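You operate a simulated robot arm through the tools that you are given. There is no shell and no other tool. Be economical: measure what you need, move in short steps, check, and stop when the job is done.

You are at the controls of a simulated two-armed robot. One attempt, no reset.

JOB
Wipe up the spill on the top of the ledger table with the rag there and put it back.

The check looks at the end state, three seconds after you hand in, the way a careful person would. Anything else that was tipped, shoved, dropped, spilled or broken makes it a failure.

ROBOT AND FRAMES
Two 6-joint arms with three-finger grippers on one trunk, on a base that drives. Base frame: it is fixed to the floor where the robot stands at the start and does not move with it; the origin is under the middle of the robot, x ahead of it, y to its left, z up; the surface under the hand at the start is at about z = 0.72. Units: m, degrees, N and s.
The left shoulder is at the start at [0.021, 0.17, 1.434], the right one opposite. With the tool pointing down near the work surface each hand reaches from about 0.26 to 0.54 m from the robot's upright axis, wherever it stands, measured 20 degrees to its own side. Payload 2.2 kg a hand.
The TCP of each hand is the grasp point between the finger pads, 0.025 m short of the fingertips. In the tool frame z runs along the fingers and y along their closing line. The gripper opens to 0.104 m. The gripper's body begins 0.074 m behind the TCP.
Orientation is that of the tool frame in the base frame, as [roll, pitch, yaw] about the fixed x, y, z axes, in that order (R = Rz(yaw) Ry(pitch) Rx(roll)). With the fingers straight down and closing along the base's y, the tool's x points along the base's -x, its y along +y and its z along -z.

CONTROLS
- The arms move only by the tool move_arm. It takes "left_deltas", "right_deltas" or both (then of equal length, played together; a hand with none holds still); each is a list of rows, each a list of 6 numbers: the shift along the tool's x, y, z in m, then the turn, a rotation vector about the tool's x, y, z in degrees. In form: [[tx, ty, tz, wx, wy, wz], ...]. A call has 1 to 8 rows; each row is the pose to reach, as a shift and turn from the pose commanded when the call began, along the tool's axes at that moment. "left_gripper" and "right_gripper" are, for a hand that has rows, the closure in counts, from 0 (fully open) to 255 (shut), set as the call begins (left out, the last holds). A row lasts 0.2 s, in which the tool goes at most 0.05 m and 8.6 degrees; a call with a longer step from one row to the next is refused whole, and so is a gripper value outside its range. A pose out of reach is approached as far as the arm can. The call stops where the force on the tool passes 40 N (or 10 N more than at its start, if that is more) or the arm is blocked; 0.2 s more then pass. Each finger halts on what it meets, pressing with about 31 N; the grip force reading is that of the motor and also rises with nothing between the fingers. The clock runs only during rows and for 0.2 s after the last one: add rows that repeat a pose to give the fingers time. The reply holds the time, the measured pose of the TCP, the force on the tool along the base axes, the opening and the grip force, in the units named above and with some noise, with the torque about the TCP (base axes, N m) and any sound that the robot's microphone picked up.
- Cameras (640 x 400 px; columns grow to the right, rows downward): "scene" is now at [0.1536, -0.0157, 1.3149]; the picture's right is [-0.16, -0.99, 0.00], its down [-0.67, 0.11, -0.73] and it looks along [0.72, -0.12, -0.68] (base axes); focal length 282 px, centre (320, 200). "left" rides on the left gripper at [0.082, -0.003, -0.104] in its tool frame; the picture's right is [0.04, 1.00, 0.00], its down [-0.75, 0.03, -0.66] and it looks along [-0.66, 0.03, 0.75] (tool axes); focal length 256 px, centre (320, 200). "right" rides on the right gripper at [0.082, 0.003, -0.104] in its tool frame; the picture's right is [-0.04, 1.00, 0.00], its down [-0.75, -0.03, -0.66] and it looks along [-0.66, -0.03, 0.75] (tool axes); focal length 256 px, centre (320, 200). There is no depth. A picture from a camera that has moved, and an enlarged one, comes with that camera's place and axes in the base frame and with its lens.
- capture(camera): a new picture of that camera. It takes no simulated time.
- slide_trunk(by): slides the trunk up (or, below 0, down) by that many m; the arms and the scene camera ride with it, the base frame stays. It gives what a move gives, with no picture.
- drive_base(legs): drives the robot by 1 to 6 legs, each [ahead, left, turn to the left] in m, m and degrees, along the robot's own axes; the way and the turn of a leg run together, so that a leg with both is an arc; at most 1.5 m and 180 degrees a leg. The arms and the cameras ride along, it lands a little off, and it stops where it bumps. It gives what a move gives.
- head_to(pan, tilt): turns the head with the scene camera to pan (to the left, within 60 degrees either way) and tilt (down, from -29 to 69), counted from straight ahead of the robot. It gives what a move gives.
- enlarge(camera, box): a new picture of the part [left, top, right, bottom] of that camera's present view, enlarged. It takes no simulated time.
- finish_job(): hands the job in; it is judged then, once.

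Go step by step. Nothing tells you exact positions but the pictures and the camera data: compare them with the known pose of the tool, close in by small moves and look again before you grip or let go. The budget is 120 turns and 100 pictures, counting those below and the enlarged ones. Unless the task says otherwise, let go and move clear before handing in, and close with one line.

The tools are called after ">>>" by a JSON object that holds its "method" and its "body". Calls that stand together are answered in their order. move_arm: Moves the arms, as the interface text tells. Its arguments: {"type":"object","properties":{"left_deltas":{"type":"array"},"left_gripper":{"type":"number"},"right_deltas":{"type":"array"},"right_gripper":{"type":"number"}},"required":[]} The other tools are called the same way: slide_trunk (by) slides the trunk up or down; drive_base (legs) drives the base; head_to (pan, tilt) turns the head that bears the scene camera; capture (camera) takes a picture; enlarge (camera, box) takes an enlarged picture of a part of a camera's view; finish_job () hands the job in.

At the start:

```text
clock: 0.0
left_eef_pos: [0.5461, 0.1433, 1.0025]
left_tcp_rot: [-180.0, 0.1, 180.0]
left_force: [-1.0, 0.4, 0.3]
left_torque: [-0.01, 0.02, -0.01]
left_opening: 0.1042
left_grasp_force: 0.0
right_eef_pos: [0.4463, -0.2112, 0.9986]
right_tcp_rot: [180.0, -0.1, 179.9]
right_force: [0.1, -0.8, 0.3]
right_torque: [0.01, 0.01, -0.03]
right_opening: 0.1041
right_grasp_force: 0.0
trunk travel left (down, up): [-0.626, 0.116]
robot x, y, heading: [0.0022, -0.0021, -0.2]
head pan, tilt: [-9.3, 43.0]
```

scene: 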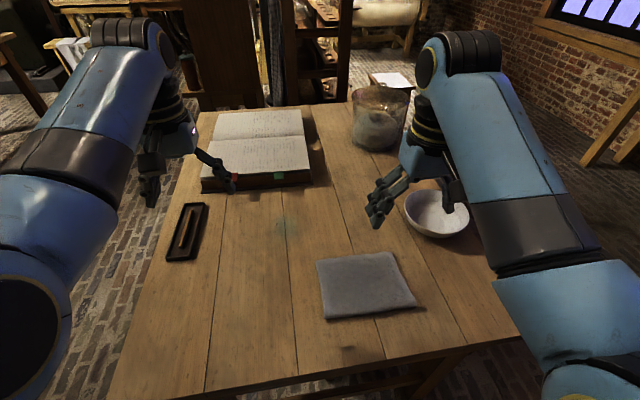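
right: 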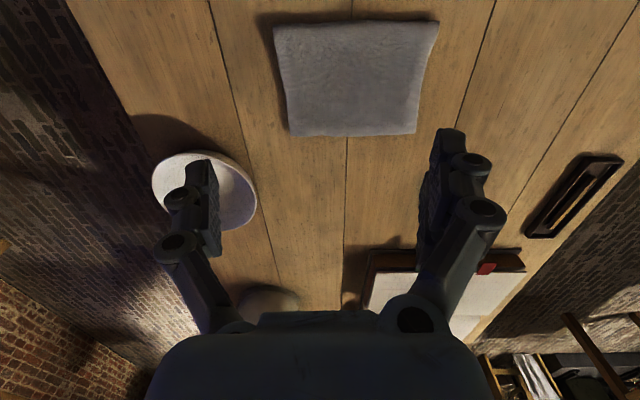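
left: 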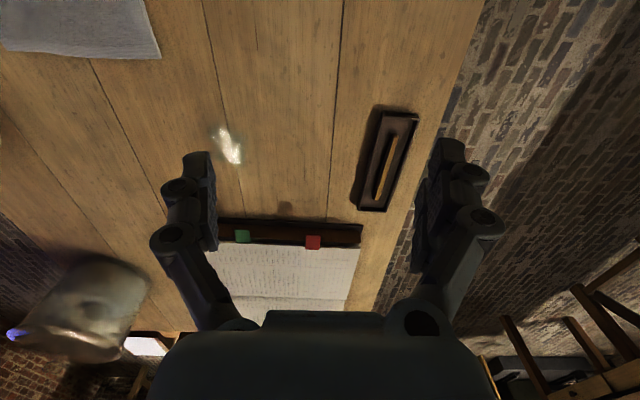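

The green-tinged spill looks to be near (0.695, -0.005), just short of the ledger. The folded rag is near (0.48, -0.17). I'll look closer at both before moving.

>>> {"method": "enlarge", "body": {"camera": "scene", "box": [220, 170, 460, 330]}}

>>> {"method": "enlarge", "body": {"camera": "right", "box": [220, 0, 500, 175]}}

>>> {"method": "enlarge", "body": {"camera": "left", "box": [140, 80, 380, 230]}}

```text
2.50 times, centred on (340, 250) of scene
camera zoom: at [0.1536, -0.0157, 1.3149], right [-0.16, -0.99, 0.0], down [-0.67, 0.11, -0.73], along [0.72, -0.12, -0.68], focal length 706 px, centre (270, 75)
```

zoom: 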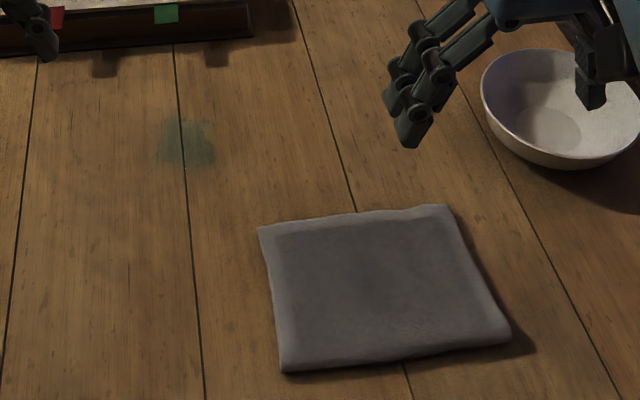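

```text
2.29 times, centred on (360, 88) of right
camera zoom: at [0.365, -0.2079, 1.1029], right [0.04, 1.0, 0.0], down [0.75, -0.03, 0.66], along [0.66, -0.03, -0.75], focal length 585 px, centre (229, 457)
```

zoom: 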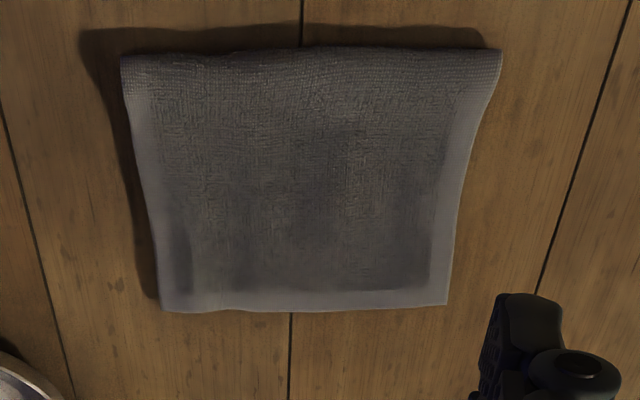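

```text
2.67 times, centred on (260, 155) of left
camera zoom: at [0.4648, 0.1407, 1.1069], right [-0.04, 1.0, 0.0], down [0.75, 0.03, 0.66], along [0.66, 0.03, -0.75], focal length 683 px, centre (480, 320)
```

zoom: 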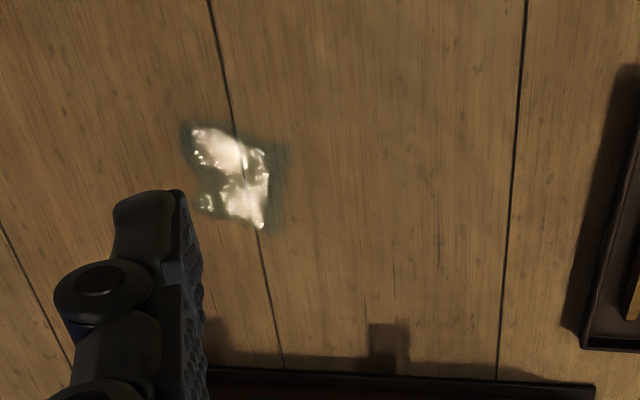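

The spill covers about x 0.65–0.735 and y -0.035–0.023. The rag covers x 0.41–0.555 and y -0.265 to -0.068. The spill is out of reach from this height, so I'll raise both hands and then lower the trunk, which gets the shoulders lower and avoids driving into the table.

>>> {"method": "move_arm", "body": {"left_deltas": [[0, 0, -0.05, 0, 0, 0], [0.02, 0, -0.1, 0, 0, 0], [0.04, 0, -0.15, 0, 0, 0], [0.08, 0, -0.2, 0, 0, 0], [0.1, 0, -0.24, 0, 0, 0]], "right_deltas": [[0, 0, -0.05, 0, 0, 0], [0, 0, -0.1, 0, 0, 0], [0, 0, -0.15, 0, 0, 0], [0, 0, -0.2, 0, 0, 0], [0, 0, -0.24, 0, 0, 0]], "right_gripper": 255}}

```text
refused: row 2 steps farther than a row can; nothing moved
```

The left steps were too long, so I'm shortening them.

>>> {"method": "move_arm", "body": {"left_deltas": [[0, 0, -0.045, 0, 0, 0], [0.015, 0, -0.09, 0, 0, 0], [0.03, 0, -0.135, 0, 0, 0], [0.045, 0, -0.18, 0, 0, 0], [0.06, 0, -0.22, 0, 0, 0]], "right_deltas": [[0, 0, -0.045, 0, 0, 0], [0, 0, -0.09, 0, 0, 0], [0, 0, -0.135, 0, 0, 0], [0, 0, -0.18, 0, 0, 0], [0, 0, -0.22, 0, 0, 0]], "right_gripper": 255}}

```text
clock: 1.2
left_eef_pos: [0.5649, 0.12, 1.1062]
left_tcp_rot: [-180.0, 0.0, 179.9]
left_force: [0.7, -0.4, -0.6]
left_torque: [0.0, 0.01, 0.01]
left_opening: 0.1037
left_grasp_force: 0.0
left hand out of reach, approached as far as the arm can: row 2, 3, 4, 5
right_eef_pos: [0.5023, -0.1865, 1.0396]
right_tcp_rot: [179.9, 0.1, 180.0]
right_force: [0.1, 0.1, -0.2]
right_torque: [0.01, -0.01, 0.0]
right_opening: 0.0
right_grasp_force: 28.9
right hand out of reach, approached as far as the arm can: row 1, 2, 3, 4, 5
trunk travel left (down, up): [-0.626, 0.116]
robot x, y, heading: [0.0001, -0.0001, -0.3]
head pan, tilt: [-9.3, 43.0]
```

The arms can't fold in much, so the base has to go forward about 0.2 m. I'll look down first to check the clearance between the base and the table edge.

>>> {"method": "head_to", "body": {"pan": 0, "tilt": 69}}

>>> {"method": "capture", "body": {"camera": "scene"}}

```text
clock: 2.1
left_eef_pos: [0.565, 0.12, 1.1059]
left_tcp_rot: [-180.0, 0.0, 179.9]
left_force: [0.6, 0.1, 0.4]
left_torque: [0.02, 0.02, 0.0]
left_opening: 0.1038
left_grasp_force: 0.0
right_eef_pos: [0.5015, -0.1867, 1.0391]
right_tcp_rot: [-180.0, 0.1, 179.9]
right_force: [-0.1, 1.1, -0.9]
right_torque: [0.02, -0.02, -0.03]
right_opening: 0.0
right_grasp_force: 28.5
trunk travel left (down, up): [-0.626, 0.116]
robot x, y, heading: [0.0026, -0.0018, -0.1]
head pan, tilt: [0.0, 68.8]
```

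```text
93 pictures are left
camera scene: at [0.128, -0.0023, 1.2833], right [0.0, -1.0, 0.0], down [-0.93, 0.0, -0.36], along [0.36, 0.0, -0.93], focal length 282 px, centre (320, 200)
```

scene: 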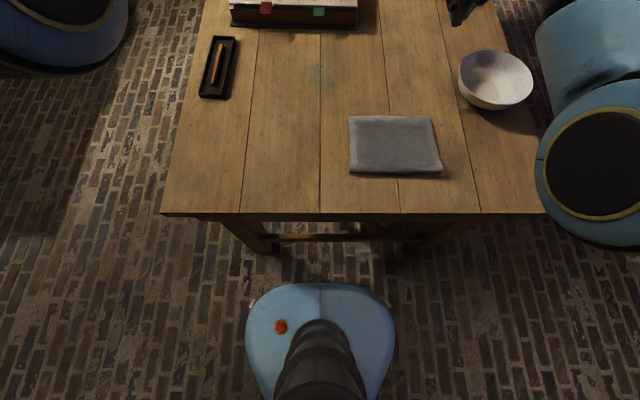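

The table's legs and front stretcher leave room to go roughly 0.13 m forward. I'll drive 0.12 m and turn left a bit, which brings the right shoulder closer.

>>> {"method": "drive_base", "body": {"legs": [[0.12, 0, 0]]}}

>>> {"method": "capture", "body": {"camera": "scene"}}

```text
clock: 3.4
left_eef_pos: [0.663, 0.1209, 1.1056]
left_tcp_rot: [-180.0, 0.0, -180.0]
left_force: [0.3, 0.6, 0.2]
left_torque: [-0.02, -0.01, 0.02]
left_opening: 0.1037
left_grasp_force: 0.1
right_eef_pos: [0.599, -0.1858, 1.0414]
right_tcp_rot: [180.0, 0.1, -179.9]
right_force: [-0.7, 0.3, 0.2]
right_torque: [0.02, -0.01, 0.04]
right_opening: 0.0
right_grasp_force: 28.4
trunk travel left (down, up): [-0.626, 0.116]
robot x, y, heading: [0.0983, 0.0026, 0.0]
head pan, tilt: [0.0, 68.8]
stopped in leg 1: the robot was blocked; the commanded pose is now the measured one
```

```text
92 pictures are left
camera scene: at [0.2255, -0.0022, 1.2832], right [0.0, -1.0, 0.0], down [-0.93, 0.0, -0.36], along [0.36, 0.0, -0.93], focal length 282 px, centre (320, 200)
```

scene: 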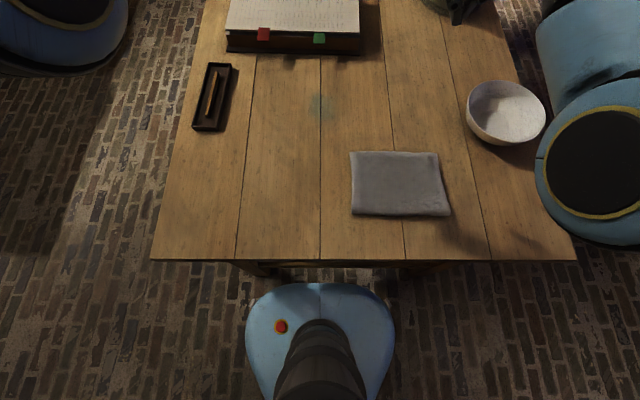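

The base bumped softly at 0.098 m and the table didn't shift. I'll back off a centimetre and lower the trunk 0.1 m.

>>> {"method": "drive_base", "body": {"legs": [[-0.01, 0, 0]]}}

>>> {"method": "slide_trunk", "body": {"by": -0.1}}

>>> {"method": "head_to", "body": {"pan": -10, "tilt": 50}}

>>> {"method": "capture", "body": {"camera": "scene"}}

>>> {"method": "capture", "body": {"camera": "right"}}

```text
clock: 4.1
left_eef_pos: [0.6539, 0.1211, 1.1053]
left_tcp_rot: [-180.0, -0.1, -179.9]
left_force: [0.7, 0.2, 0.1]
left_torque: [0.0, -0.01, 0.01]
left_opening: 0.1041
left_grasp_force: 0.0
right_eef_pos: [0.5905, -0.1869, 1.0408]
right_tcp_rot: [-180.0, 0.2, -179.9]
right_force: [-0.9, 0.9, -0.4]
right_torque: [-0.01, 0.01, 0.01]
right_opening: 0.0002
right_grasp_force: 28.9
trunk travel left (down, up): [-0.626, 0.116]
robot x, y, heading: [0.0875, -0.0019, -0.2]
head pan, tilt: [0.0, 68.8]
```

```text
clock: 5.4
left_eef_pos: [0.6546, 0.1204, 1.0039]
left_tcp_rot: [180.0, 0.1, 180.0]
left_force: [-0.2, -0.4, -0.3]
left_torque: [-0.03, 0.0, 0.04]
left_opening: 0.104
left_grasp_force: 0.0
right_eef_pos: [0.5907, -0.1862, 0.9396]
right_tcp_rot: [-179.9, 0.2, -179.9]
right_force: [-0.1, -0.3, 0.1]
right_torque: [0.0, 0.01, 0.01]
right_opening: 0.0001
right_grasp_force: 28.9
trunk travel left (down, up): [-0.526, 0.216]
robot x, y, heading: [0.0882, -0.0018, 0.0]
head pan, tilt: [0.0, 68.8]
```

```text
clock: 6.2
left_eef_pos: [0.6528, 0.1193, 1.0037]
left_tcp_rot: [-179.9, 0.1, 180.0]
left_force: [-0.2, 0.3, 0.6]
left_torque: [0.02, 0.01, -0.01]
left_opening: 0.1039
left_grasp_force: 0.1
right_eef_pos: [0.591, -0.1873, 0.9394]
right_tcp_rot: [179.9, 0.3, -179.9]
right_force: [-0.3, 0.4, 0.7]
right_torque: [0.04, 0.0, -0.01]
right_opening: 0.0
right_grasp_force: 28.5
trunk travel left (down, up): [-0.526, 0.216]
robot x, y, heading: [0.0871, -0.0009, 0.2]
head pan, tilt: [-10.0, 50.0]
```

```text
91 pictures are left
camera scene: at [0.2362, -0.0155, 1.2044], right [-0.17, -0.99, 0.0], down [-0.76, 0.13, -0.64], along [0.63, -0.11, -0.77], focal length 282 px, centre (320, 200)
```

scene: 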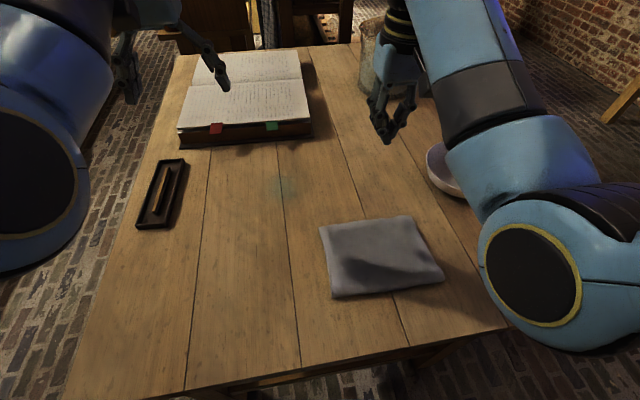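

```text
90 pictures are left
camera right: at [0.5087, -0.1834, 1.0428], right [0.04, 1.0, 0.0], down [0.75, -0.03, 0.66], along [0.66, -0.03, -0.75], focal length 256 px, centre (320, 200)
```

right: 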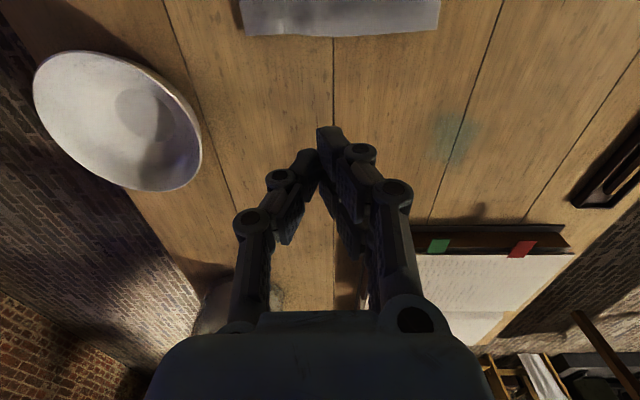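

The table is unmoved. I'll bring the right hand over the middle of the rag, half open, and look.

>>> {"method": "move_arm", "body": {"right_deltas": [[0.03, 0.005, 0.035, 0, 0, 0], [0.06, 0.01, 0.07, 0, 0, 0], [0.09, 0.015, 0.105, 0, 0, 0], [0.111, 0.02, 0.14, 0, 0, 0]], "right_gripper": 110}}

>>> {"method": "capture", "body": {"camera": "right"}}

>>> {"method": "capture", "body": {"camera": "scene"}}

```text
clock: 7.2
left_eef_pos: [0.6528, 0.1196, 1.0041]
left_tcp_rot: [-180.0, 0.1, 179.9]
left_force: [-1.2, 0.3, 0.3]
left_torque: [-0.04, 0.0, 0.01]
left_opening: 0.1042
left_grasp_force: 0.0
right_eef_pos: [0.4874, -0.1877, 0.803]
right_tcp_rot: [-178.0, 1.3, -179.9]
right_force: [-0.5, -0.3, 0.4]
right_torque: [-0.01, 0.0, -0.03]
right_opening: 0.059
right_grasp_force: 0.0
trunk travel left (down, up): [-0.526, 0.216]
robot x, y, heading: [0.0856, -0.0007, 0.1]
head pan, tilt: [-10.0, 50.0]
```

```text
89 pictures are left
camera right: at [0.4041, -0.1807, 0.904], right [0.04, 1.0, -0.04], down [0.74, -0.01, 0.67], along [0.67, -0.05, -0.74], focal length 256 px, centre (320, 200)
```

right: 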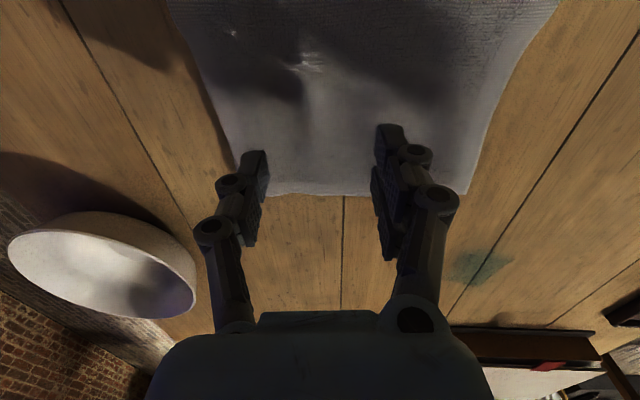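

```text
88 pictures are left
camera scene: at [0.236, -0.0156, 1.2045], right [-0.17, -0.98, 0.0], down [-0.75, 0.13, -0.64], along [0.63, -0.11, -0.77], focal length 282 px, centre (320, 200)
```

scene: 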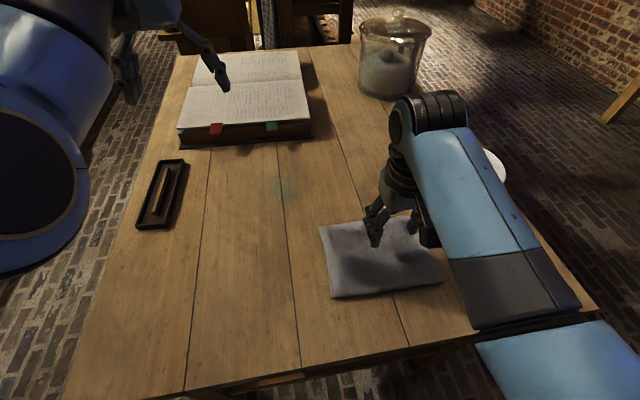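

The hand is over the rag. I'll shift it a bit left and lower it gently until it touches.

>>> {"method": "move_arm", "body": {"right_deltas": [[0, 0.02, 0.02, 0, 0, 0], [0, 0.02, 0.035, 0, 0, 0], [0, 0.02, 0.042, 0, 0, 0], [0, 0.02, 0.048, 0, 0, 0], [0, 0.02, 0.048, 0, 0, 0]]}}

>>> {"method": "capture", "body": {"camera": "right"}}

```text
clock: 8.7
left_eef_pos: [0.6521, 0.1199, 1.0045]
left_tcp_rot: [179.9, 0.0, -180.0]
left_force: [0.0, -0.4, 1.0]
left_torque: [0.02, 0.0, -0.05]
left_opening: 0.1041
left_grasp_force: 0.1
right_eef_pos: [0.4811, -0.1833, 0.7481]
right_tcp_rot: [-176.4, 0.6, 179.9]
right_force: [1.4, -1.8, 18.9]
right_torque: [-0.25, -0.02, 0.0]
right_opening: 0.0337
right_grasp_force: 4.4
trunk travel left (down, up): [-0.526, 0.216]
robot x, y, heading: [0.0866, -0.0021, -0.2]
head pan, tilt: [-10.0, 50.0]
stopped in row 5 (right hand): the arm was blocked; the commanded pose is now the measured one
```

```text
87 pictures are left
camera right: at [0.399, -0.1745, 0.8503], right [0.04, 1.0, -0.06], down [0.75, 0.01, 0.66], along [0.66, -0.08, -0.74], focal length 256 px, centre (320, 200)
```

right: 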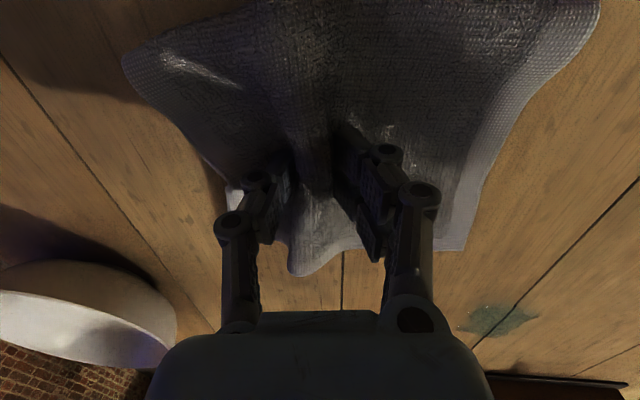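

The cloth is soft and already bunching between the fingers. The hand lags to the right, so I'll check whether anything is touching the arm.

>>> {"method": "capture", "body": {"camera": "scene"}}

>>> {"method": "capture", "body": {"camera": "left"}}

```text
86 pictures are left
camera scene: at [0.235, -0.0151, 1.2046], right [-0.17, -0.98, 0.0], down [-0.75, 0.13, -0.64], along [0.63, -0.11, -0.77], focal length 282 px, centre (320, 200)
```

scene: 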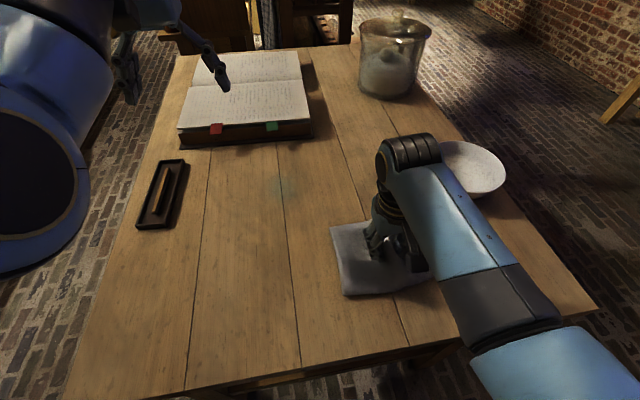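

```text
85 pictures are left
camera left: at [0.57, 0.117, 1.1075], right [-0.04, 1.0, 0.0], down [0.75, 0.03, 0.66], along [0.66, 0.03, -0.75], focal length 256 px, centre (320, 200)
```

left: 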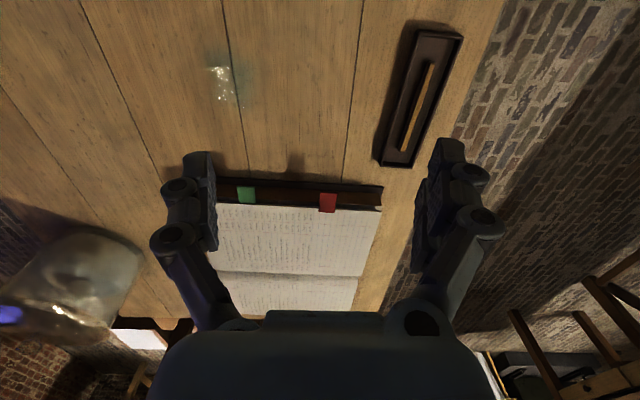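

The bowl is where it was and nothing else touches the arm. Now I'll close the fingers on the fold.

>>> {"method": "move_arm", "body": {"right_deltas": [[0, 0, 0, 0, 0, 0], [0, 0, 0, 0, 0, 0], [0, 0, 0, 0, 0, 0], [0, 0, 0, 0, 0, 0]], "right_gripper": 255}}

>>> {"method": "capture", "body": {"camera": "right"}}

```text
clock: 9.7
left_eef_pos: [0.6513, 0.1208, 1.0045]
left_tcp_rot: [-180.0, 0.1, 180.0]
left_force: [-0.1, -0.8, 0.0]
left_torque: [0.01, 0.03, 0.0]
left_opening: 0.1041
left_grasp_force: 0.1
right_eef_pos: [0.4801, -0.1842, 0.7502]
right_tcp_rot: [-176.4, 0.6, 179.7]
right_force: [0.5, -4.8, 38.4]
right_torque: [-0.24, -0.02, 0.02]
right_opening: 0.013
right_grasp_force: 30.7
trunk travel left (down, up): [-0.526, 0.216]
robot x, y, heading: [0.0868, 0.0006, -0.0]
head pan, tilt: [-10.0, 50.0]
```

```text
84 pictures are left
camera right: at [0.3987, -0.174, 0.8508], right [0.04, 1.0, -0.06], down [0.75, 0.01, 0.67], along [0.66, -0.08, -0.74], focal length 256 px, centre (320, 200)
```

right: 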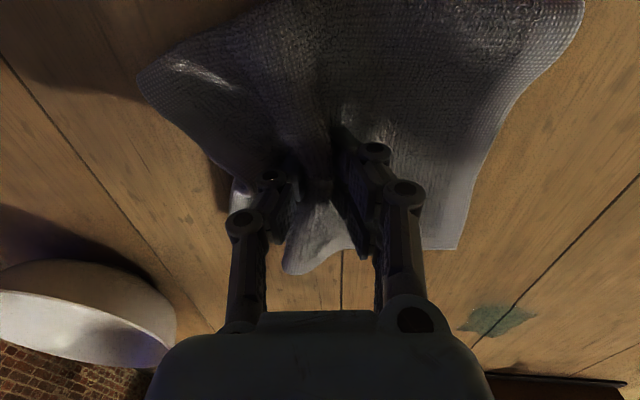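

The fingers hold a fold about 13 mm thick and are pressing hard on the table. I'll lift slightly to check the hold and relieve the pressure.

>>> {"method": "move_arm", "body": {"right_deltas": [[0, 0, -0.02, 0, 0, 0], [0, 0, -0.04, 0, 0, 0], [0, 0, -0.04, 0, 0, 0]]}}

>>> {"method": "capture", "body": {"camera": "right"}}

>>> {"method": "capture", "body": {"camera": "scene"}}

```text
clock: 10.4
left_eef_pos: [0.653, 0.1206, 1.003]
left_tcp_rot: [180.0, 0.1, -180.0]
left_force: [-0.3, 0.8, -0.6]
left_torque: [0.01, -0.01, -0.03]
left_opening: 0.1041
left_grasp_force: 0.2
right_eef_pos: [0.484, -0.1952, 0.7871]
right_tcp_rot: [-175.0, 0.6, 179.8]
right_force: [0.0, 0.3, -0.2]
right_torque: [0.16, -0.02, -0.01]
right_opening: 0.0117
right_grasp_force: 30.8
trunk travel left (down, up): [-0.526, 0.216]
robot x, y, heading: [0.0913, -0.0001, 0.3]
head pan, tilt: [-10.0, 50.0]
```

```text
83 pictures are left
camera right: at [0.4015, -0.1833, 0.8888], right [0.04, 1.0, -0.09], down [0.75, 0.02, 0.66], along [0.66, -0.09, -0.74], focal length 256 px, centre (320, 200)
```

right: 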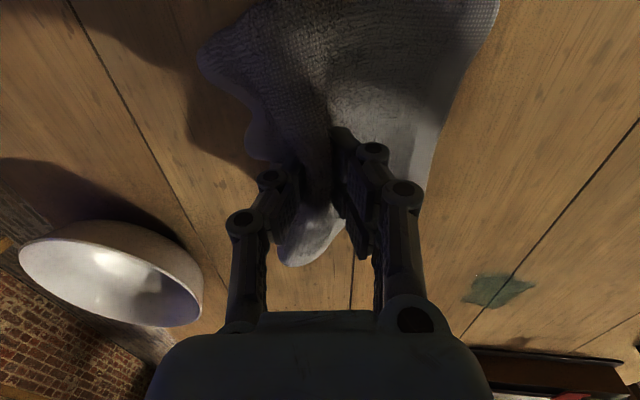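

```text
82 pictures are left
camera scene: at [0.2362, -0.0155, 1.2044], right [-0.17, -0.98, 0.0], down [-0.75, 0.13, -0.64], along [0.63, -0.11, -0.77], focal length 282 px, centre (320, 200)
```

scene: 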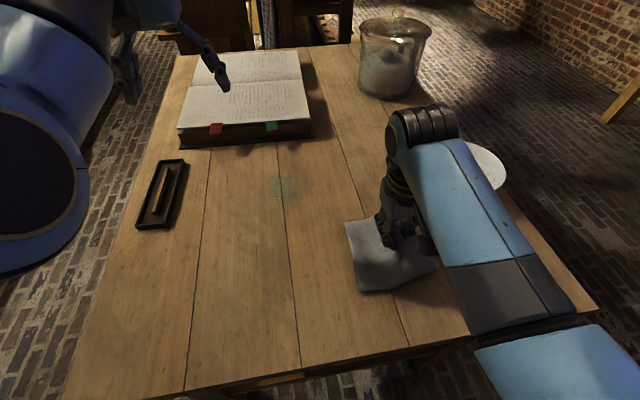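

The rag is held firmly. I'll carry it low toward the spill, straightening the hand on the way.

>>> {"method": "move_arm", "body": {"right_deltas": [[-0.03, 0.026, -0.002, -1, 0, 0], [-0.06, 0.053, -0.004, -2, 0, 0], [-0.09, 0.08, -0.006, -3, 0, 0], [-0.12, 0.106, -0.009, -4, 0, 0], [-0.15, 0.133, -0.011, -4, 0, 0], [-0.18, 0.16, -0.013, -4, 0, 0], [-0.206, 0.186, -0.016, -4, 0, 0], [-0.206, 0.186, -0.016, -4, 0, 0]]}}

>>> {"method": "capture", "body": {"camera": "right"}}

>>> {"method": "capture", "body": {"camera": "scene"}}

```text
clock: 12.2
left_eef_pos: [0.6534, 0.1206, 1.0031]
left_tcp_rot: [-180.0, 0.1, -180.0]
left_force: [-0.6, 0.5, -0.7]
left_torque: [-0.01, -0.04, 0.0]
left_opening: 0.104
left_grasp_force: 0.0
right_eef_pos: [0.6526, -0.0265, 0.8037]
right_tcp_rot: [179.6, 0.4, 179.7]
right_force: [-0.2, 0.6, 0.1]
right_torque: [0.1, 0.0, -0.07]
right_opening: 0.0087
right_grasp_force: 30.7
right hand out of reach, approached as far as the arm can: row 6, 7, 8
trunk travel left (down, up): [-0.526, 0.216]
robot x, y, heading: [0.087, -0.0009, 0.2]
head pan, tilt: [-10.0, 50.0]
```

```text
81 pictures are left
camera right: at [0.5708, -0.0246, 0.9062], right [0.05, 1.0, 0.01], down [0.75, -0.04, 0.66], along [0.66, -0.02, -0.75], focal length 256 px, centre (320, 200)
```

right: 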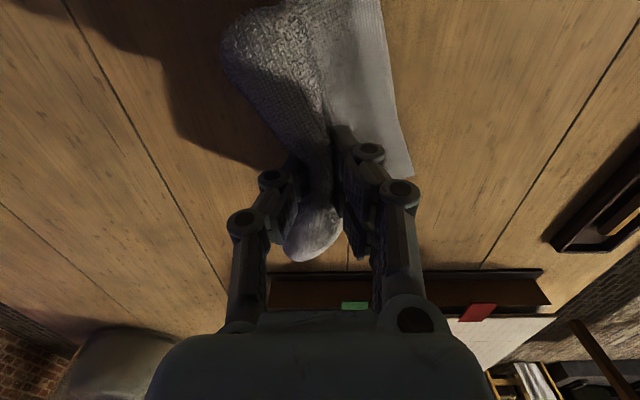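

```text
80 pictures are left
camera scene: at [0.2364, -0.015, 1.2044], right [-0.17, -0.98, 0.0], down [-0.76, 0.13, -0.64], along [0.63, -0.11, -0.77], focal length 282 px, centre (320, 200)
```

scene: 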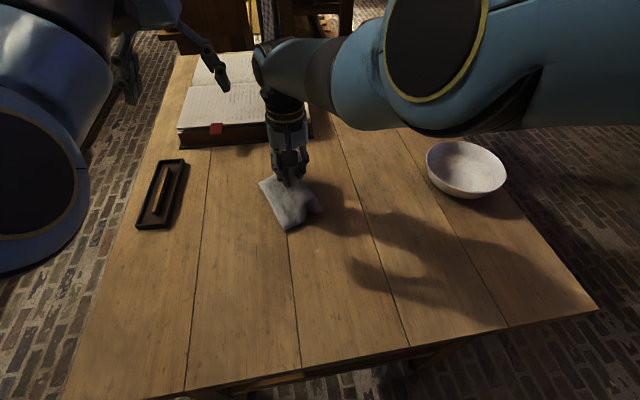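

The hand stops at x = 0.653, short of the spill's far side. Tilting the fingers forward should extend the reach, so I'll tilt in place and see where the TCP lands.

>>> {"method": "move_arm", "body": {"right_deltas": [[0, 0, 0, 0, -8, 0], [0, 0, 0, 0, -16, 0], [0, 0, 0, 0, -24, 0], [0, 0, 0, 0, -24, 0]]}}

```text
clock: 13.0
left_eef_pos: [0.6525, 0.1203, 1.0035]
left_tcp_rot: [-179.9, 0.1, -180.0]
left_force: [0.3, 0.2, 0.5]
left_torque: [0.0, 0.0, -0.01]
left_opening: 0.104
left_grasp_force: 0.0
right_eef_pos: [0.6824, -0.15, 0.8006]
right_tcp_rot: [-171.5, 21.3, 178.1]
right_force: [0.1, -0.3, -0.2]
right_torque: [0.11, -0.01, 0.05]
right_opening: 0.0086
right_grasp_force: 30.8
right hand out of reach, approached as far as the arm can: row 3
trunk travel left (down, up): [-0.526, 0.216]
robot x, y, heading: [0.0854, 0.0032, 0.2]
head pan, tilt: [-10.0, 50.0]
stopped in row 3 (right hand): the arm was blocked; the commanded pose is now the measured one
```

The tilt worked, but the hand swung right and was reported blocked. I'll take a look.

>>> {"method": "capture", "body": {"camera": "scene"}}

>>> {"method": "capture", "body": {"camera": "right"}}

>>> {"method": "capture", "body": {"camera": "left"}}

```text
79 pictures are left
camera scene: at [0.2361, -0.016, 1.2045], right [-0.17, -0.98, 0.0], down [-0.75, 0.13, -0.64], along [0.63, -0.11, -0.77], focal length 282 px, centre (320, 200)
```

scene: 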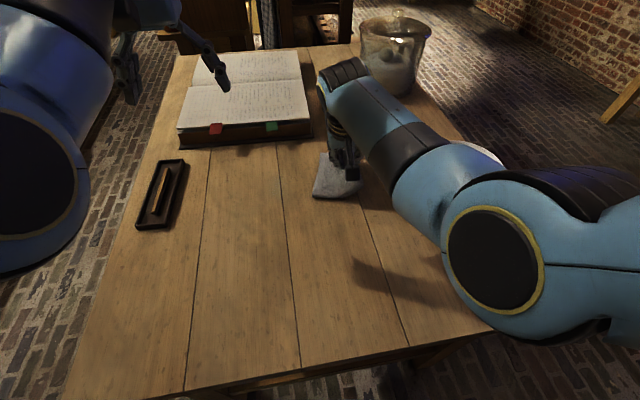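

```text
78 pictures are left
camera right: at [0.5713, -0.1282, 0.8664], right [0.12, 0.99, -0.12], down [0.47, 0.05, 0.88], along [0.88, -0.16, -0.45], focal length 256 px, centre (320, 200)
```

right: 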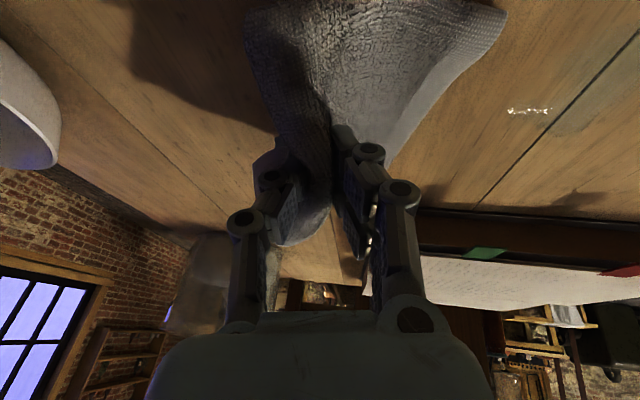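

```text
77 pictures are left
camera left: at [0.571, 0.116, 1.107], right [-0.04, 1.0, 0.0], down [0.75, 0.03, 0.66], along [0.66, 0.03, -0.75], focal length 256 px, centre (320, 200)
```

left: 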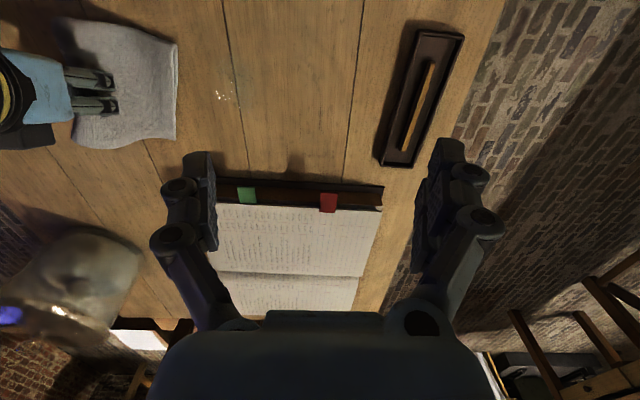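

The arm swung to another configuration and nothing was hit. I'll lift, straighten and draw back a little, then lower the trunk in steps to lengthen the horizontal reach.

>>> {"method": "move_arm", "body": {"right_deltas": [[0.005, -0.005, -0.03, -2, 5.5, 0], [0.01, -0.01, -0.06, -4, 11, 0], [0.015, -0.015, -0.09, -6, 16, 0], [0.02, -0.019, -0.113, -8, 21, 0], [0.02, -0.019, -0.113, -8, 21, 0]]}}

>>> {"method": "capture", "body": {"camera": "scene"}}

```text
clock: 14.2
left_eef_pos: [0.6539, 0.1194, 1.0034]
left_tcp_rot: [179.9, 0.1, -179.9]
left_force: [0.0, 0.5, 0.0]
left_torque: [-0.03, 0.03, 0.01]
left_opening: 0.1041
left_grasp_force: 0.0
right_eef_pos: [0.6221, -0.1484, 0.9]
right_tcp_rot: [-179.9, 0.1, 176.7]
right_force: [0.4, 0.6, -1.4]
right_torque: [-0.08, -0.01, 0.03]
right_opening: 0.0087
right_grasp_force: 30.6
trunk travel left (down, up): [-0.526, 0.216]
robot x, y, heading: [0.0855, -0.0017, 0.0]
head pan, tilt: [-10.0, 50.0]
```

```text
76 pictures are left
camera scene: at [0.2362, -0.0156, 1.2044], right [-0.17, -0.98, 0.0], down [-0.75, 0.13, -0.64], along [0.63, -0.11, -0.77], focal length 282 px, centre (320, 200)
```

scene: 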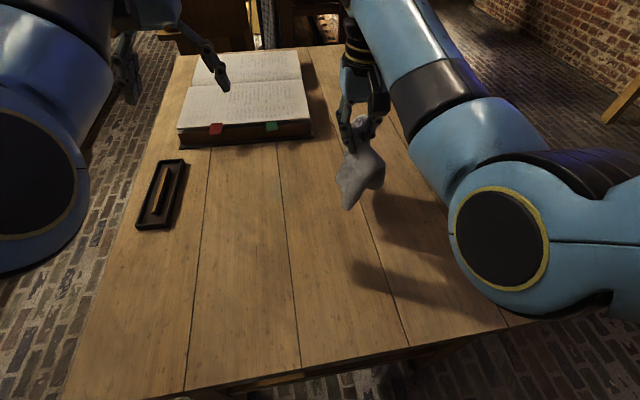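

Lowering the trunk much would bring the elbow near the table. Instead I'll back off slightly and turn left 25°, which puts the spill on the right arm's good side and its shoulder nearer.

>>> {"method": "drive_base", "body": {"legs": [[-0.04, 0, 0], [0, 0, 25]]}}

>>> {"method": "head_to", "body": {"pan": -35, "tilt": 50}}

>>> {"method": "capture", "body": {"camera": "scene"}}

```text
clock: 16.3
left_eef_pos: [0.5088, 0.348, 1.0034]
left_tcp_rot: [180.0, 0.1, -154.9]
left_force: [-0.6, 0.2, -0.3]
left_torque: [0.0, -0.01, 0.0]
left_opening: 0.1039
left_grasp_force: 0.0
right_eef_pos: [0.5946, 0.0924, 0.9001]
right_tcp_rot: [-180.0, 0.3, -158.2]
right_force: [0.3, -0.9, 0.1]
right_torque: [-0.02, -0.02, -0.14]
right_opening: 0.0083
right_grasp_force: 30.3
trunk travel left (down, up): [-0.526, 0.216]
robot x, y, heading: [0.0492, 0.0031, 25.3]
head pan, tilt: [-10.0, 50.0]
```

```text
clock: 17.2
left_eef_pos: [0.5085, 0.3485, 1.0037]
left_tcp_rot: [180.0, 0.1, -154.9]
left_force: [0.2, 0.0, -0.2]
left_torque: [0.0, 0.0, 0.01]
left_opening: 0.1039
left_grasp_force: 0.0
right_eef_pos: [0.5955, 0.0933, 0.8991]
right_tcp_rot: [-179.9, 0.2, -158.3]
right_force: [0.6, 0.0, -0.6]
right_torque: [0.01, 0.01, -0.16]
right_opening: 0.0085
right_grasp_force: 31.0
trunk travel left (down, up): [-0.526, 0.216]
robot x, y, heading: [0.0452, -0.0014, 24.8]
head pan, tilt: [-35.0, 50.0]
```

```text
75 pictures are left
camera scene: at [0.1894, 0.015, 1.2044], right [-0.17, -0.99, 0.0], down [-0.76, 0.13, -0.64], along [0.63, -0.11, -0.77], focal length 282 px, centre (320, 200)
```

scene: 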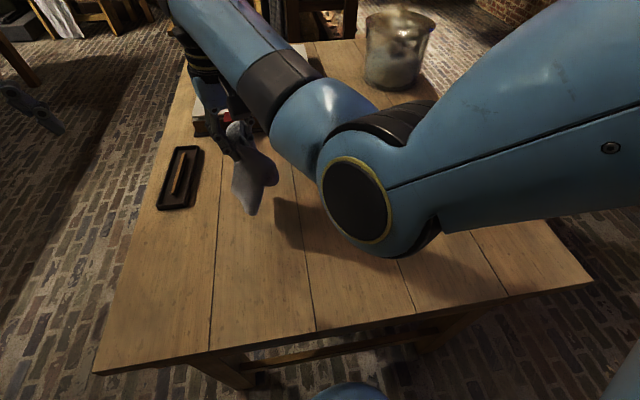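

The turn went cleanly. I'll nudge the base a little forward and left so the spill sits well within reach.

>>> {"method": "drive_base", "body": {"legs": [[0.061, 0.06, 0]]}}

>>> {"method": "slide_trunk", "body": {"by": -0.03}}

>>> {"method": "capture", "body": {"camera": "right"}}

>>> {"method": "capture", "body": {"camera": "scene"}}

```text
clock: 18.3
left_eef_pos: [0.5386, 0.4292, 1.0025]
left_tcp_rot: [-179.9, 0.0, -154.8]
left_force: [0.1, 0.1, 0.5]
left_torque: [-0.02, 0.06, 0.03]
left_opening: 0.1037
left_grasp_force: 0.1
right_eef_pos: [0.6256, 0.1737, 0.9]
right_tcp_rot: [-179.8, 0.1, -158.2]
right_force: [-0.9, 0.6, -1.3]
right_torque: [-0.02, 0.01, -0.2]
right_opening: 0.0086
right_grasp_force: 30.8
trunk travel left (down, up): [-0.526, 0.216]
robot x, y, heading: [0.0793, 0.0819, 25.3]
head pan, tilt: [-35.0, 50.0]
```

```text
clock: 19.0
left_eef_pos: [0.5385, 0.428, 0.9726]
left_tcp_rot: [-180.0, 0.2, -155.0]
left_force: [-0.5, -0.2, -0.1]
left_torque: [-0.01, -0.02, 0.0]
left_opening: 0.1042
left_grasp_force: 0.0
right_eef_pos: [0.6254, 0.1728, 0.8704]
right_tcp_rot: [-179.9, 0.3, -158.1]
right_force: [0.1, 0.0, 0.4]
right_torque: [-0.01, -0.02, -0.17]
right_opening: 0.009
right_grasp_force: 31.3
trunk travel left (down, up): [-0.496, 0.246]
robot x, y, heading: [0.0749, 0.0789, 25.2]
head pan, tilt: [-35.0, 50.0]
```

```text
74 pictures are left
camera right: at [0.5477, 0.1447, 0.9737], right [-0.33, 0.94, 0.0], down [0.71, 0.25, 0.66], along [0.62, 0.22, -0.75], focal length 256 px, centre (320, 200)
```

right: 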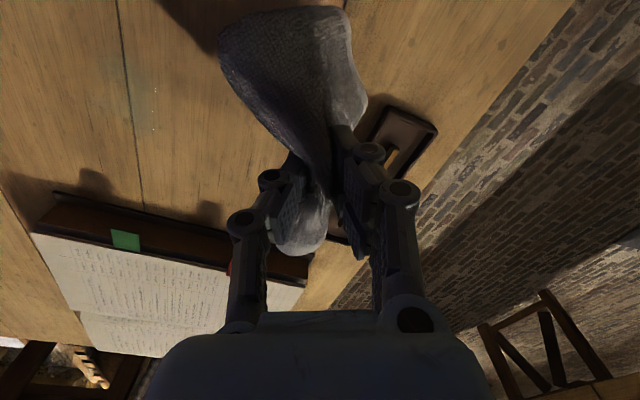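

```text
73 pictures are left
camera scene: at [0.2195, 0.0951, 1.1741], right [-0.17, -0.99, 0.0], down [-0.75, 0.13, -0.64], along [0.63, -0.11, -0.77], focal length 282 px, centre (320, 200)
```

scene: 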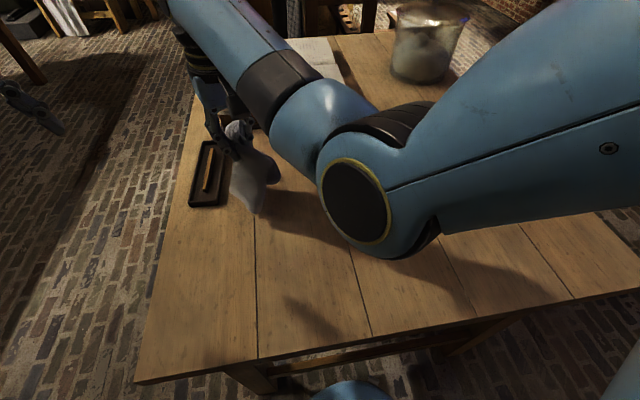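

I'll move over the spill, staying at height to clear the pen tray.

>>> {"method": "move_arm", "body": {"right_deltas": [[0.002, -0.045, 0, 0, 0, 0], [0.003, -0.09, 0, 0, 0, 0], [0.005, -0.135, 0, 0, 0, 0], [0.007, -0.175, 0, 0, 0, 0], [0.007, -0.191, 0, 0, 0, 0], [0.007, -0.191, 0, 0, 0, 0]]}}

>>> {"method": "capture", "body": {"camera": "right"}}

>>> {"method": "capture", "body": {"camera": "scene"}}

```text
clock: 20.4
left_eef_pos: [0.5402, 0.4288, 0.9716]
left_tcp_rot: [-180.0, 0.2, -154.7]
left_force: [0.1, -0.3, 0.0]
left_torque: [-0.02, 0.01, 0.01]
left_opening: 0.1041
left_grasp_force: 0.0
right_eef_pos: [0.689, -0.0062, 0.8703]
right_tcp_rot: [-179.9, 0.3, -158.3]
right_force: [-0.7, -0.3, 0.2]
right_torque: [0.02, -0.01, -0.16]
right_opening: 0.0085
right_grasp_force: 30.9
trunk travel left (down, up): [-0.496, 0.246]
robot x, y, heading: [0.0777, 0.079, 25.4]
head pan, tilt: [-35.0, 50.0]
```

```text
72 pictures are left
camera right: at [0.6121, -0.035, 0.9734], right [-0.33, 0.94, 0.0], down [0.71, 0.25, 0.66], along [0.62, 0.22, -0.75], focal length 256 px, centre (320, 200)
```

right: 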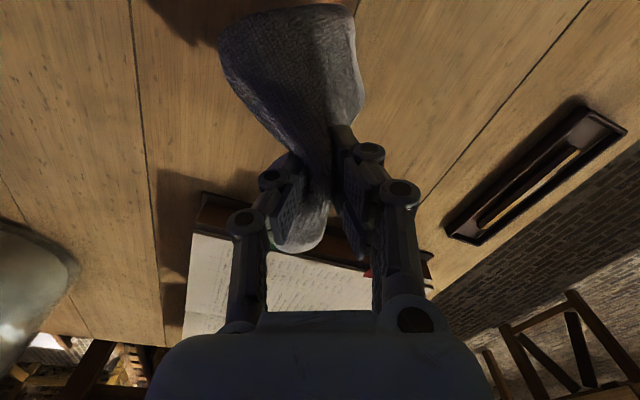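

```text
71 pictures are left
camera scene: at [0.2199, 0.0954, 1.174], right [-0.17, -0.99, 0.0], down [-0.76, 0.13, -0.64], along [0.63, -0.11, -0.77], focal length 282 px, centre (320, 200)
```

scene: 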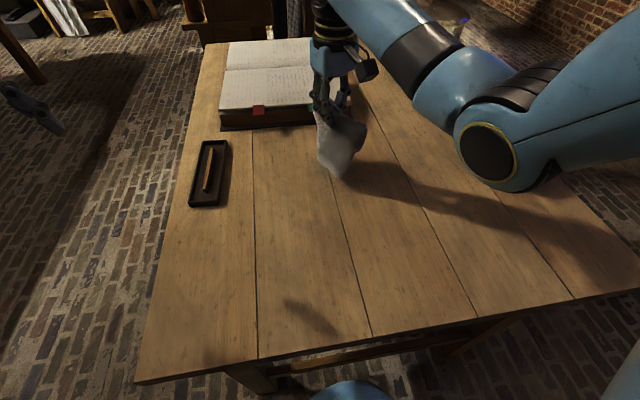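

I'm on target above the spill, so I'll lower until the rag presses on the table.

>>> {"method": "move_arm", "body": {"right_deltas": [[0, 0, 0.04, 0, 0, 0], [0, 0, 0.075, 0, 0, 0], [0, 0, 0.1, 0, 0, 0], [0, 0, 0.11, 0, 0, 0], [0, 0, 0.115, 0, 0, 0], [0, 0, 0.115, 0, 0, 0]]}}

>>> {"method": "capture", "body": {"camera": "right"}}

>>> {"method": "enlarge", "body": {"camera": "scene", "box": [220, 80, 440, 220]}}

```text
clock: 21.8
left_eef_pos: [0.5375, 0.4286, 0.9743]
left_tcp_rot: [179.9, 0.3, -154.9]
left_force: [1.1, -0.6, -0.3]
left_torque: [0.01, -0.04, 0.0]
left_opening: 0.1041
left_grasp_force: 0.0
right_eef_pos: [0.6906, -0.0055, 0.7581]
right_tcp_rot: [-179.9, 0.5, -158.3]
right_force: [-0.8, 0.8, 21.8]
right_torque: [0.14, -0.06, -0.15]
right_opening: 0.0087
right_grasp_force: 31.2
trunk travel left (down, up): [-0.496, 0.246]
robot x, y, heading: [0.0758, 0.0783, 25.1]
head pan, tilt: [-35.0, 50.0]
```

```text
70 pictures are left
camera right: at [0.613, -0.0342, 0.8608], right [-0.33, 0.94, 0.0], down [0.7, 0.25, 0.66], along [0.63, 0.22, -0.75], focal length 256 px, centre (320, 200)
```

right: 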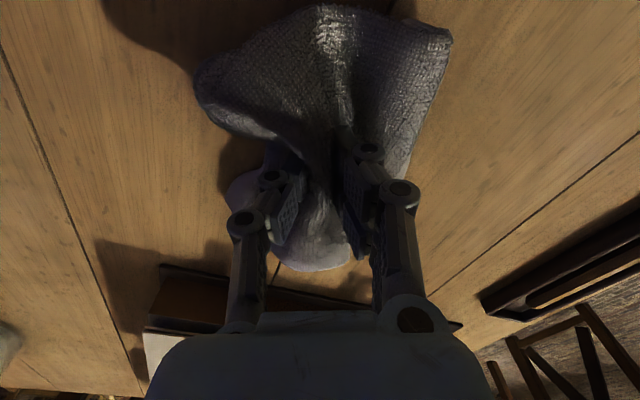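

```text
2.86 times, centred on (330, 150) of scene
camera zoom: at [0.218, 0.0956, 1.1744], right [-0.17, -0.99, 0.0], down [-0.75, 0.13, -0.64], along [0.63, -0.11, -0.77], focal length 807 px, centre (291, 343)
```

zoom: 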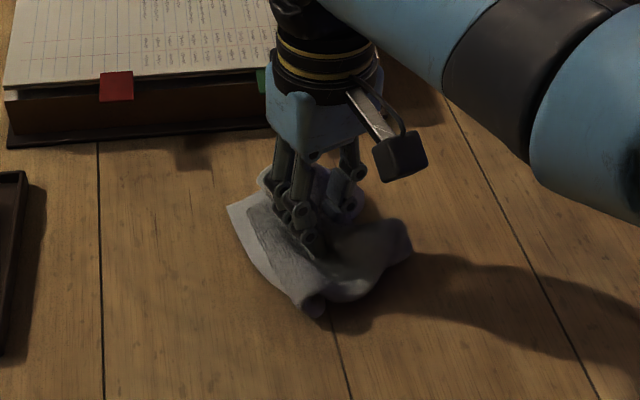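

Contact is about 22 N on the spill. I'll scrub a loop over its whole extent.

>>> {"method": "move_arm", "body": {"right_deltas": [[-0.037, -0.015, 0, 0, 0, 0], [-0.0483, 0.0129, 0, 0, 0, 0], [-0.0112, 0.0278, 0, 0, 0, 0], [0.0259, 0.0428, 0, 0, 0, 0], [0.037, 0.015, 0, 0, 0, 0], [0.0483, -0.0129, 0, 0, 0, 0], [0.0112, -0.0278, 0, 0, 0, 0], [-0.0259, -0.0428, 0, 0, 0, 0]]}}

>>> {"method": "capture", "body": {"camera": "right"}}

>>> {"method": "enlarge", "body": {"camera": "scene", "box": [220, 80, 440, 220]}}

```text
clock: 23.6
left_eef_pos: [0.539, 0.4289, 0.9732]
left_tcp_rot: [180.0, 0.2, -155.0]
left_force: [0.7, 0.0, 0.1]
left_torque: [-0.02, 0.02, 0.01]
left_opening: 0.1038
left_grasp_force: 0.2
right_eef_pos: [0.7294, -0.0363, 0.7563]
right_tcp_rot: [-179.9, 0.4, -158.2]
right_force: [-3.9, -0.2, 11.3]
right_torque: [0.05, 0.04, -0.05]
right_opening: 0.0087
right_grasp_force: 31.1
trunk travel left (down, up): [-0.496, 0.246]
robot x, y, heading: [0.0768, 0.0816, 25.1]
head pan, tilt: [-35.0, 50.0]
```

```text
68 pictures are left
camera right: at [0.6528, -0.065, 0.8592], right [-0.33, 0.94, 0.0], down [0.71, 0.25, 0.66], along [0.62, 0.22, -0.75], focal length 256 px, centre (320, 200)
```

right: 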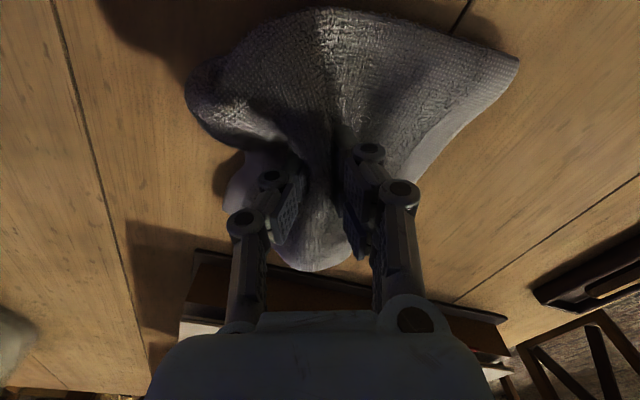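

```text
2.86 times, centred on (330, 150) of scene
camera zoom: at [0.2191, 0.0956, 1.1741], right [-0.17, -0.99, 0.0], down [-0.75, 0.13, -0.64], along [0.63, -0.11, -0.77], focal length 807 px, centre (291, 343)
```

zoom: 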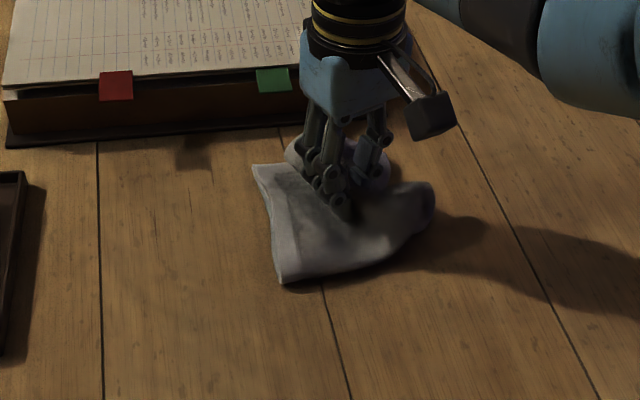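

The visible wood looks clean. I'll make one more pass in lines across the patch.

>>> {"method": "move_arm", "body": {"right_deltas": [[0.0371, 0.0149, 0.001, 0, 0, 0], [0.0742, 0.0298, 0.001, 0, 0, 0], [0.063, 0.0577, 0.001, 0, 0, 0], [0.026, 0.0427, 0.001, 0, 0, 0], [-0.0112, 0.0278, 0.001, 0, 0, 0], [-0.0224, 0.0557, 0.001, 0, 0, 0], [0.0147, 0.0706, 0.001, 0, 0, 0], [0.0519, 0.0855, 0.001, 0, 0, 0]]}}

>>> {"method": "capture", "body": {"camera": "right"}}

```text
clock: 25.4
left_eef_pos: [0.5388, 0.4287, 0.9748]
left_tcp_rot: [-180.0, 0.2, -154.8]
left_force: [-0.3, 0.0, -0.3]
left_torque: [-0.03, -0.01, -0.01]
left_opening: 0.1039
left_grasp_force: 0.0
right_eef_pos: [0.6494, 0.0236, 0.7545]
right_tcp_rot: [-179.8, 0.5, -158.1]
right_force: [4.2, 0.0, 17.0]
right_torque: [0.01, -0.24, -0.09]
right_opening: 0.0083
right_grasp_force: 30.9
trunk travel left (down, up): [-0.496, 0.246]
robot x, y, heading: [0.0759, 0.0815, 25.2]
head pan, tilt: [-35.0, 50.0]
```

```text
66 pictures are left
camera right: at [0.5721, -0.0039, 0.8583], right [-0.33, 0.94, 0.0], down [0.7, 0.25, 0.66], along [0.63, 0.22, -0.75], focal length 256 px, centre (320, 200)
```

right: 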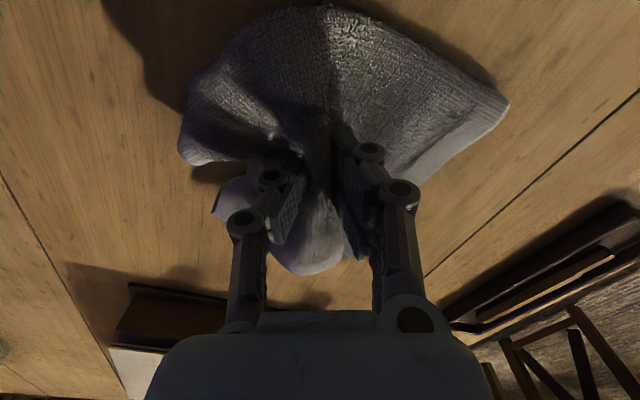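

I'll lift the rag and move it right and back so I can inspect the spot.

>>> {"method": "move_arm", "body": {"right_deltas": [[0, 0, -0.04, 0, 0, 0], [0, 0, -0.08, 0, 0, 0], [0.01, -0.02, -0.11, 0, 0, 0], [0.03, -0.05, -0.12, 0, 0, 0], [0.045, -0.09, -0.12, 0, 0, 0], [0.055, -0.13, -0.12, 0, 0, 0], [0.055, -0.13, -0.12, 0, 0, 0]]}}

>>> {"method": "capture", "body": {"camera": "scene"}}

>>> {"method": "enlarge", "body": {"camera": "scene", "box": [220, 80, 440, 220]}}

>>> {"method": "capture", "body": {"camera": "left"}}

```text
clock: 27.0
left_eef_pos: [0.5393, 0.429, 0.9725]
left_tcp_rot: [180.0, 0.3, -154.8]
left_force: [0.6, 0.4, -0.3]
left_torque: [-0.03, -0.05, 0.01]
left_opening: 0.1043
left_grasp_force: 0.0
right_eef_pos: [0.6472, -0.1184, 0.8744]
right_tcp_rot: [-179.9, 0.4, -158.2]
right_force: [-0.6, 1.0, -0.2]
right_torque: [0.01, 0.01, -0.08]
right_opening: 0.0088
right_grasp_force: 30.9
trunk travel left (down, up): [-0.496, 0.246]
robot x, y, heading: [0.0781, 0.0775, 25.5]
head pan, tilt: [-35.0, 50.0]
```

```text
65 pictures are left
camera scene: at [0.2199, 0.0959, 1.1739], right [-0.17, -0.99, 0.0], down [-0.76, 0.13, -0.64], along [0.63, -0.11, -0.77], focal length 282 px, centre (320, 200)
```

scene: 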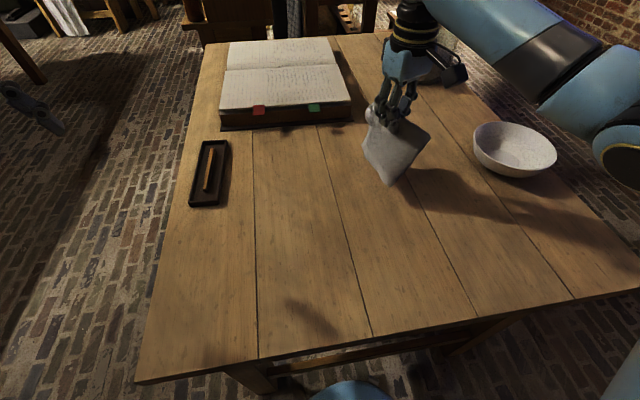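

```text
2.86 times, centred on (330, 150) of scene
camera zoom: at [0.2199, 0.0959, 1.1739], right [-0.17, -0.99, 0.0], down [-0.76, 0.13, -0.64], along [0.63, -0.11, -0.77], focal length 807 px, centre (291, 343)
```

zoom: 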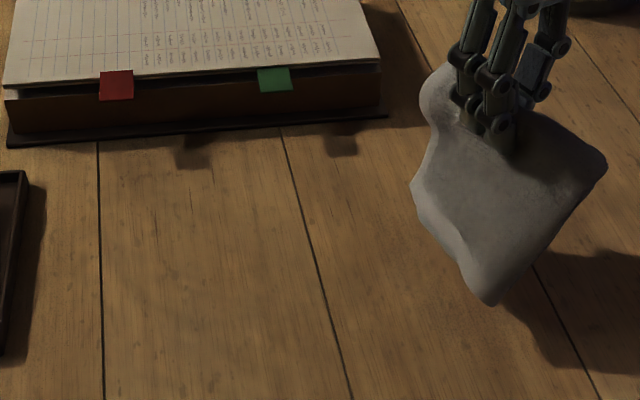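

```text
63 pictures are left
camera left: at [0.4665, 0.3916, 1.0759], right [-0.46, 0.89, 0.0], down [0.67, 0.35, 0.66], along [0.58, 0.3, -0.75], focal length 256 px, centre (320, 200)
```

left: 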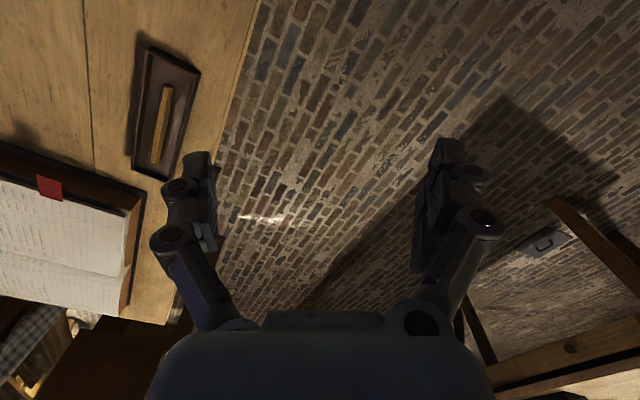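

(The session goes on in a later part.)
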